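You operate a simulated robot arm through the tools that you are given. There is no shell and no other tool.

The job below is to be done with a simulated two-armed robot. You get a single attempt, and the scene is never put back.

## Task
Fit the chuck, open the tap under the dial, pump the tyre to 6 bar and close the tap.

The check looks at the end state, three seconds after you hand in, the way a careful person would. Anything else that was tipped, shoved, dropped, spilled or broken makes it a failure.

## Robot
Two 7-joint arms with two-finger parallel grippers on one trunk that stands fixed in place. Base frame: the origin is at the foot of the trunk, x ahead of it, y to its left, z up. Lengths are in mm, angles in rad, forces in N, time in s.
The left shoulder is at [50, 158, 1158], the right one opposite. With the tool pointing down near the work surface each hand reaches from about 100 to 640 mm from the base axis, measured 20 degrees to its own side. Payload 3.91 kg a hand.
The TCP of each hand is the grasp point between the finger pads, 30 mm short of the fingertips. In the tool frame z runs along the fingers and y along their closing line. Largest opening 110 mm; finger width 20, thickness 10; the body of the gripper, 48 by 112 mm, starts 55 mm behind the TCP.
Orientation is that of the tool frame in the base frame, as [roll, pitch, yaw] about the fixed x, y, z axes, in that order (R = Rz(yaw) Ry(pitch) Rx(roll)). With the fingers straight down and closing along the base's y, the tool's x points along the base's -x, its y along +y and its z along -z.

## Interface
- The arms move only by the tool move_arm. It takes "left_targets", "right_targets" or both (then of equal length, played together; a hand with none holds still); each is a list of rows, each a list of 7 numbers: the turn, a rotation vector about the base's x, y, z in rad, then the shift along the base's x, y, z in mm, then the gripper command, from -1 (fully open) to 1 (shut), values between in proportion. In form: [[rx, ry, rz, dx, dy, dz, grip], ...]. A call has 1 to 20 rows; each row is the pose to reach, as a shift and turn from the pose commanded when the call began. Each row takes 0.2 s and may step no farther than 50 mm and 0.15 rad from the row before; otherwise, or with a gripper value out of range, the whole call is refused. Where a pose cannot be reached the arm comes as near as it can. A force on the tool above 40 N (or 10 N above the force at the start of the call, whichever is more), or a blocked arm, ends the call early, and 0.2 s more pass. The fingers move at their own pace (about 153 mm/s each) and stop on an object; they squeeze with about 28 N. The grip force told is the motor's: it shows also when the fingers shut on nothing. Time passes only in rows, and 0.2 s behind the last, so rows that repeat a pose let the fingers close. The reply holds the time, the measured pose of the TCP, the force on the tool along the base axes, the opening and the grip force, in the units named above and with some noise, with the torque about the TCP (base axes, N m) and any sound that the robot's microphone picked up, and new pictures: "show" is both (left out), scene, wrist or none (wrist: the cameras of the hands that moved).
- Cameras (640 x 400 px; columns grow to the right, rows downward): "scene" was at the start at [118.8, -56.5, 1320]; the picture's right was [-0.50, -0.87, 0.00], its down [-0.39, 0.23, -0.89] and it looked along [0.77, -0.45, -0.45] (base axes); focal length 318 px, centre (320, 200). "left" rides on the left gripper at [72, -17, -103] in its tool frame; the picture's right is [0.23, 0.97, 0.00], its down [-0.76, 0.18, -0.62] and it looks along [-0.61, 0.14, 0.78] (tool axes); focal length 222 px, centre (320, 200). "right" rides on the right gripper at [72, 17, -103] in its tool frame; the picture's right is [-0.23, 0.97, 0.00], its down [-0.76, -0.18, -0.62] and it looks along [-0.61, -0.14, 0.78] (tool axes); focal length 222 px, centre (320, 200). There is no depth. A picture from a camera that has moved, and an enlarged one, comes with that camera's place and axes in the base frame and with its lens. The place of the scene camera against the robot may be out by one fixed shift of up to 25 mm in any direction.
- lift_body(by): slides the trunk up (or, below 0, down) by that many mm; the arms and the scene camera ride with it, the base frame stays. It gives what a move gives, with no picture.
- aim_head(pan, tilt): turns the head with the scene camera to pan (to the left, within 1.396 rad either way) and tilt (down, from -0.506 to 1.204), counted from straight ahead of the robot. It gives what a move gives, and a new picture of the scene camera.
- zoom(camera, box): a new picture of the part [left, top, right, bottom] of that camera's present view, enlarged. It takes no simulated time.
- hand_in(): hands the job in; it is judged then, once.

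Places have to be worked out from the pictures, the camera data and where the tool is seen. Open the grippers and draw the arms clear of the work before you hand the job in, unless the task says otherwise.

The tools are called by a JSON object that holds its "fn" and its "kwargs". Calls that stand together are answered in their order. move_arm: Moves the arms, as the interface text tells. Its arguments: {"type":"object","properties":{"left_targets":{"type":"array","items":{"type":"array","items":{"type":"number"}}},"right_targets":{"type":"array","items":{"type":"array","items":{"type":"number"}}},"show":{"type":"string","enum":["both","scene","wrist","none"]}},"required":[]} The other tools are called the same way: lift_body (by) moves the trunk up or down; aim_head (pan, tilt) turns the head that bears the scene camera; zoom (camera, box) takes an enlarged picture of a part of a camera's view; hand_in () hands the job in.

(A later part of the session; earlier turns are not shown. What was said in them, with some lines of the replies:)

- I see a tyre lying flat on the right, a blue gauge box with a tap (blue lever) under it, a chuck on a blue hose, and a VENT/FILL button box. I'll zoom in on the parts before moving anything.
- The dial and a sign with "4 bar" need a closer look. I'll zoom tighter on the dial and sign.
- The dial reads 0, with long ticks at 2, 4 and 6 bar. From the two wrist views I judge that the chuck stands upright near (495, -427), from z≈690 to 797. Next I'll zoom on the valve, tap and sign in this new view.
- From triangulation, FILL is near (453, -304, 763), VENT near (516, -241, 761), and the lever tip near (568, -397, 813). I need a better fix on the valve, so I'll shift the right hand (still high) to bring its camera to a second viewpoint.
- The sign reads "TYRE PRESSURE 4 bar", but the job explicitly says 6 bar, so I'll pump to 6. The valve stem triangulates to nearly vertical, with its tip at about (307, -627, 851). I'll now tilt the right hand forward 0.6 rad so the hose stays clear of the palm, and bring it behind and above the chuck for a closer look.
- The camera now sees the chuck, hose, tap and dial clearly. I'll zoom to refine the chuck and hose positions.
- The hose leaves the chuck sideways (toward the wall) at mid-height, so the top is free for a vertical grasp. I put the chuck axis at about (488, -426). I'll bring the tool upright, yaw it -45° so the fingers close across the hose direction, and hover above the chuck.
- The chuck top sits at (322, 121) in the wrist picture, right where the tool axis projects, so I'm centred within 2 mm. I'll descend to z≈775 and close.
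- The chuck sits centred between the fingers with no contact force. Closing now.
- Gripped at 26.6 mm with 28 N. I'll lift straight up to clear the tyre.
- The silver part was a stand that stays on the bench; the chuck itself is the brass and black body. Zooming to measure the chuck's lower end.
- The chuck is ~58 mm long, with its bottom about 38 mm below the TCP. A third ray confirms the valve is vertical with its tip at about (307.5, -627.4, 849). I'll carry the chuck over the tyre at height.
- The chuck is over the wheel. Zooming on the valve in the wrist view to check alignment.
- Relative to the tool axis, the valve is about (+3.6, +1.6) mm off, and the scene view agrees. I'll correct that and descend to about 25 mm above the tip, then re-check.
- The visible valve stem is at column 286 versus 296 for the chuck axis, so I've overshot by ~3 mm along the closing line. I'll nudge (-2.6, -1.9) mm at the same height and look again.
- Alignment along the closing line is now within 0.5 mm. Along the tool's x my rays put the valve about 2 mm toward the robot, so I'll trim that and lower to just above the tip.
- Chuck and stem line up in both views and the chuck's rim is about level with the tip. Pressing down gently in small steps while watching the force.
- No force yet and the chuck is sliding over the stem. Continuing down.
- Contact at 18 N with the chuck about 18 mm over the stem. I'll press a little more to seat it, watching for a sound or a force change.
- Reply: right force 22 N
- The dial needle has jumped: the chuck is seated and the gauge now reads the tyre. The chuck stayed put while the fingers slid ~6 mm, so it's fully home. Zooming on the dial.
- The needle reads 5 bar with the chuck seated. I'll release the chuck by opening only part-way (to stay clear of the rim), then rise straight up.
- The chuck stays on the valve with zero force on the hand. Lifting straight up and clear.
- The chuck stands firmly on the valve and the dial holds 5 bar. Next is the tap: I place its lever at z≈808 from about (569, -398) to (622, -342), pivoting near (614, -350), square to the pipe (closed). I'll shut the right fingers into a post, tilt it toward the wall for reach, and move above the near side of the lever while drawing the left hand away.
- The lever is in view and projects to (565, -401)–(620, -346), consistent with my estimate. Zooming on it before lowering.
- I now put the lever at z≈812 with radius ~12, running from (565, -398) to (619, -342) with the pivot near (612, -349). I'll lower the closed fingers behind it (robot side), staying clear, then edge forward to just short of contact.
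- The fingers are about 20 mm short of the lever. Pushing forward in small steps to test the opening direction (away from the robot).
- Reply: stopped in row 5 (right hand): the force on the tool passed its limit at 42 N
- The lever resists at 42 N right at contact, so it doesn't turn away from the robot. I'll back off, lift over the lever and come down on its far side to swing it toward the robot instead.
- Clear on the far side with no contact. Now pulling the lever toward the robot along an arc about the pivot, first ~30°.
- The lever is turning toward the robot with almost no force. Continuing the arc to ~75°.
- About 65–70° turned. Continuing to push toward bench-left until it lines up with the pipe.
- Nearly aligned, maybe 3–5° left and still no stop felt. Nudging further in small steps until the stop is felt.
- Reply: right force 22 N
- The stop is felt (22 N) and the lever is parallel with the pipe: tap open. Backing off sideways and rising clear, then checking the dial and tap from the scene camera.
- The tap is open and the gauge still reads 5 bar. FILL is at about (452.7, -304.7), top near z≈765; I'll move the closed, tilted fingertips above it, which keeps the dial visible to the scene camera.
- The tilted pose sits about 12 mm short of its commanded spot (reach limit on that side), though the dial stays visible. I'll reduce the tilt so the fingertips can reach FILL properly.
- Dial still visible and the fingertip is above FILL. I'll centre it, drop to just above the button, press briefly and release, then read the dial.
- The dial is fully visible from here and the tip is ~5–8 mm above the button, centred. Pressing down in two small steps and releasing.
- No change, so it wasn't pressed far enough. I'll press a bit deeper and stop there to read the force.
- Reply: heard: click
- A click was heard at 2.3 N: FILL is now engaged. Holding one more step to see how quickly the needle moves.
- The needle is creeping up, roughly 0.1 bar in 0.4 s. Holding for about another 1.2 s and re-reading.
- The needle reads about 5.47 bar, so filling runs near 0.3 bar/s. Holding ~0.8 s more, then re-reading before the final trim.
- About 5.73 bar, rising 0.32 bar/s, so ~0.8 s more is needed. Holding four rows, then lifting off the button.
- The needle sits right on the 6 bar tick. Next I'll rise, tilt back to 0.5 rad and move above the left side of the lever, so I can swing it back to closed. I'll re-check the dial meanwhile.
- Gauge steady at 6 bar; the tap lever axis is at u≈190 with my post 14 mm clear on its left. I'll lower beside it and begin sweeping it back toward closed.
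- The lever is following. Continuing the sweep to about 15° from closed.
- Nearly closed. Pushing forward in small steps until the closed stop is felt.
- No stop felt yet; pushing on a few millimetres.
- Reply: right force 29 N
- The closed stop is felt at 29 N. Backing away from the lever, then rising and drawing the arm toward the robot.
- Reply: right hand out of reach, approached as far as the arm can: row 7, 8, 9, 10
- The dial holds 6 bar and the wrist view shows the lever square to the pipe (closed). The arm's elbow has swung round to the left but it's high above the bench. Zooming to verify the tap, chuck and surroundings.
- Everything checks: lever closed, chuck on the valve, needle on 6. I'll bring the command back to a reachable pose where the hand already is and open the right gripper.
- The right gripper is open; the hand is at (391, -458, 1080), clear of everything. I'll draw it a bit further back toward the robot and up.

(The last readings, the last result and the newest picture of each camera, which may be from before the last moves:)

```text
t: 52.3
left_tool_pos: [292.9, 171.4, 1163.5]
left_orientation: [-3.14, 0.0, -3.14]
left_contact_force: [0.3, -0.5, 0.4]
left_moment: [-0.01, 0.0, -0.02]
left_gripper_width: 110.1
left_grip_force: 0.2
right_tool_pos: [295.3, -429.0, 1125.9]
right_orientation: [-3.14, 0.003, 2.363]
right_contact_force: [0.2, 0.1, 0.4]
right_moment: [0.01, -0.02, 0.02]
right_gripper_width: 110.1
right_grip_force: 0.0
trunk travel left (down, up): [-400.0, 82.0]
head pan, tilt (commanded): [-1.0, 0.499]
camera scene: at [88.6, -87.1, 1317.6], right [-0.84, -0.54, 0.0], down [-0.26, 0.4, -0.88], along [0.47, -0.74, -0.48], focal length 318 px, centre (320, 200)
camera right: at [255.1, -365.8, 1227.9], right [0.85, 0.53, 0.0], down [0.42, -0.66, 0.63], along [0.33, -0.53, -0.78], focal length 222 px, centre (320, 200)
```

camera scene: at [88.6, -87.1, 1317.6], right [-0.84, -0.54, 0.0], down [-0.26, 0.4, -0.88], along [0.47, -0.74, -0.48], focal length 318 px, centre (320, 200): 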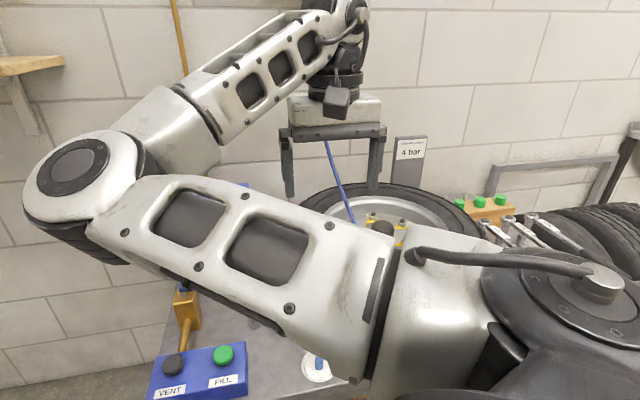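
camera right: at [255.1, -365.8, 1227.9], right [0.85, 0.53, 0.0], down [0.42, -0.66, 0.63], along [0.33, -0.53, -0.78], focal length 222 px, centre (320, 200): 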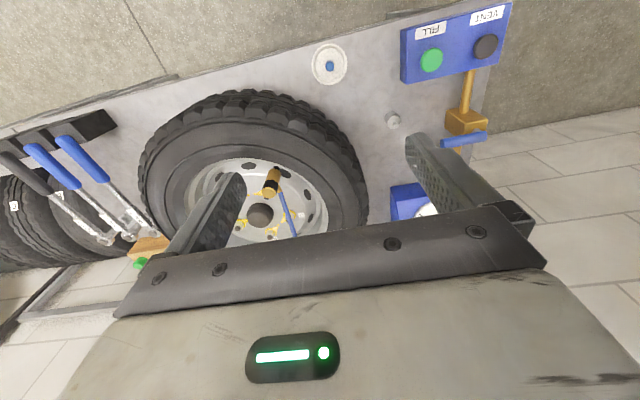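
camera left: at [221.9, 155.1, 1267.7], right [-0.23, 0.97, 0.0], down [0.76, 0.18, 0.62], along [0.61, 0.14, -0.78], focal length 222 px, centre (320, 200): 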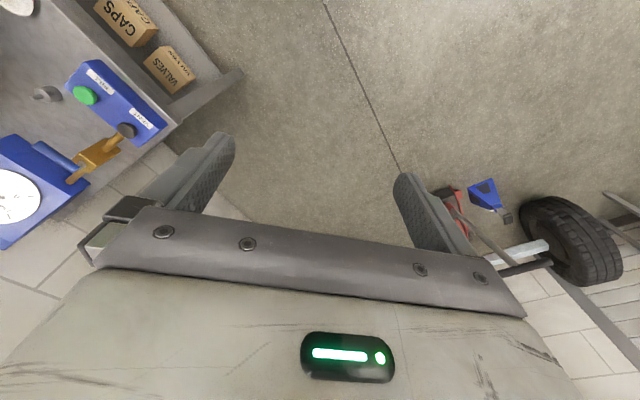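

The hand is high and clear, grippers open. One last look at the dial and lever through the left camera, and the chuck through the right.

{"fn": "zoom", "kwargs": {"camera": "left", "box": [0, 100, 120, 220]}}

{"fn": "zoom", "kwargs": {"camera": "right", "box": [200, 0, 520, 250]}}

```text
3.33 times, centred on (60, 160) of left
camera zoom: at [221.6, 155.3, 1267.6], right [-0.23, 0.97, 0.0], down [0.76, 0.18, 0.62], along [0.61, 0.14, -0.78], focal length 740 px, centre (1187, 333)
```

zoom: 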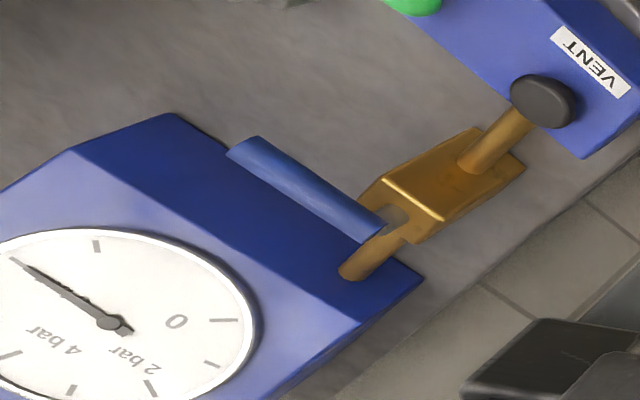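

```text
1.60 times, centred on (360, 125) of right
camera zoom: at [255.1, -365.8, 1227.9], right [0.85, 0.53, 0.0], down [0.42, -0.66, 0.63], along [0.33, -0.53, -0.78], focal length 355 px, centre (256, 320)
```

zoom: 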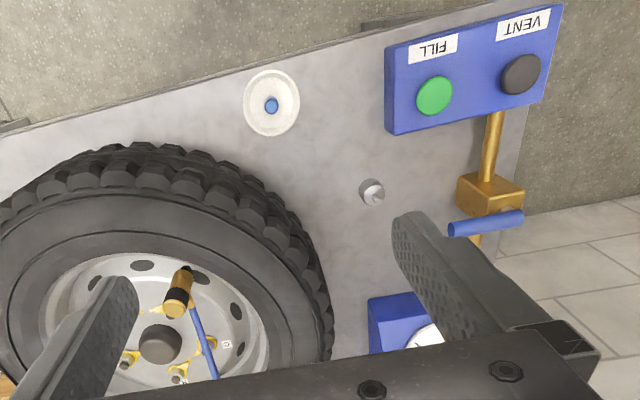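

The needle is on the 6 bar mark, the tap lever is square to the pipe (closed), the chuck is seated on the valve and nothing else has moved. Both hands are open and clear, so I'm handing in.

{"fn": "hand_in", "kwargs": {}}

```text
The job is handed in.
```

The tyre is pumped to 6 bar, with the chuck fitted on the valve and the tap closed again. I handed the job in, but the reply didn't say whether it passed.

- **Chuck:** it is pushed fully onto the valve stem and stayed there after I let go. The gauge showed the tyre already at about 5 bar.
- **Tap:** it only turns toward the robot to open. My first push, the other way, hit the stop at 42 N and nothing moved. I opened it until it stopped, then turned it back to its closed stop after filling.
- **Pressure:** I held FILL until the needle sat on the 6 bar mark. It held there with the tap open and after I closed it.
- **End state:** the last pictures showed nothing else on the bench moved. Both grippers are open and both arms are clear of the bench.

The sign behind the tyre says "TYRE PRESSURE 4 bar", which conflicts with your 6 bar. I followed your figure, so check which is right before the tyre is used.
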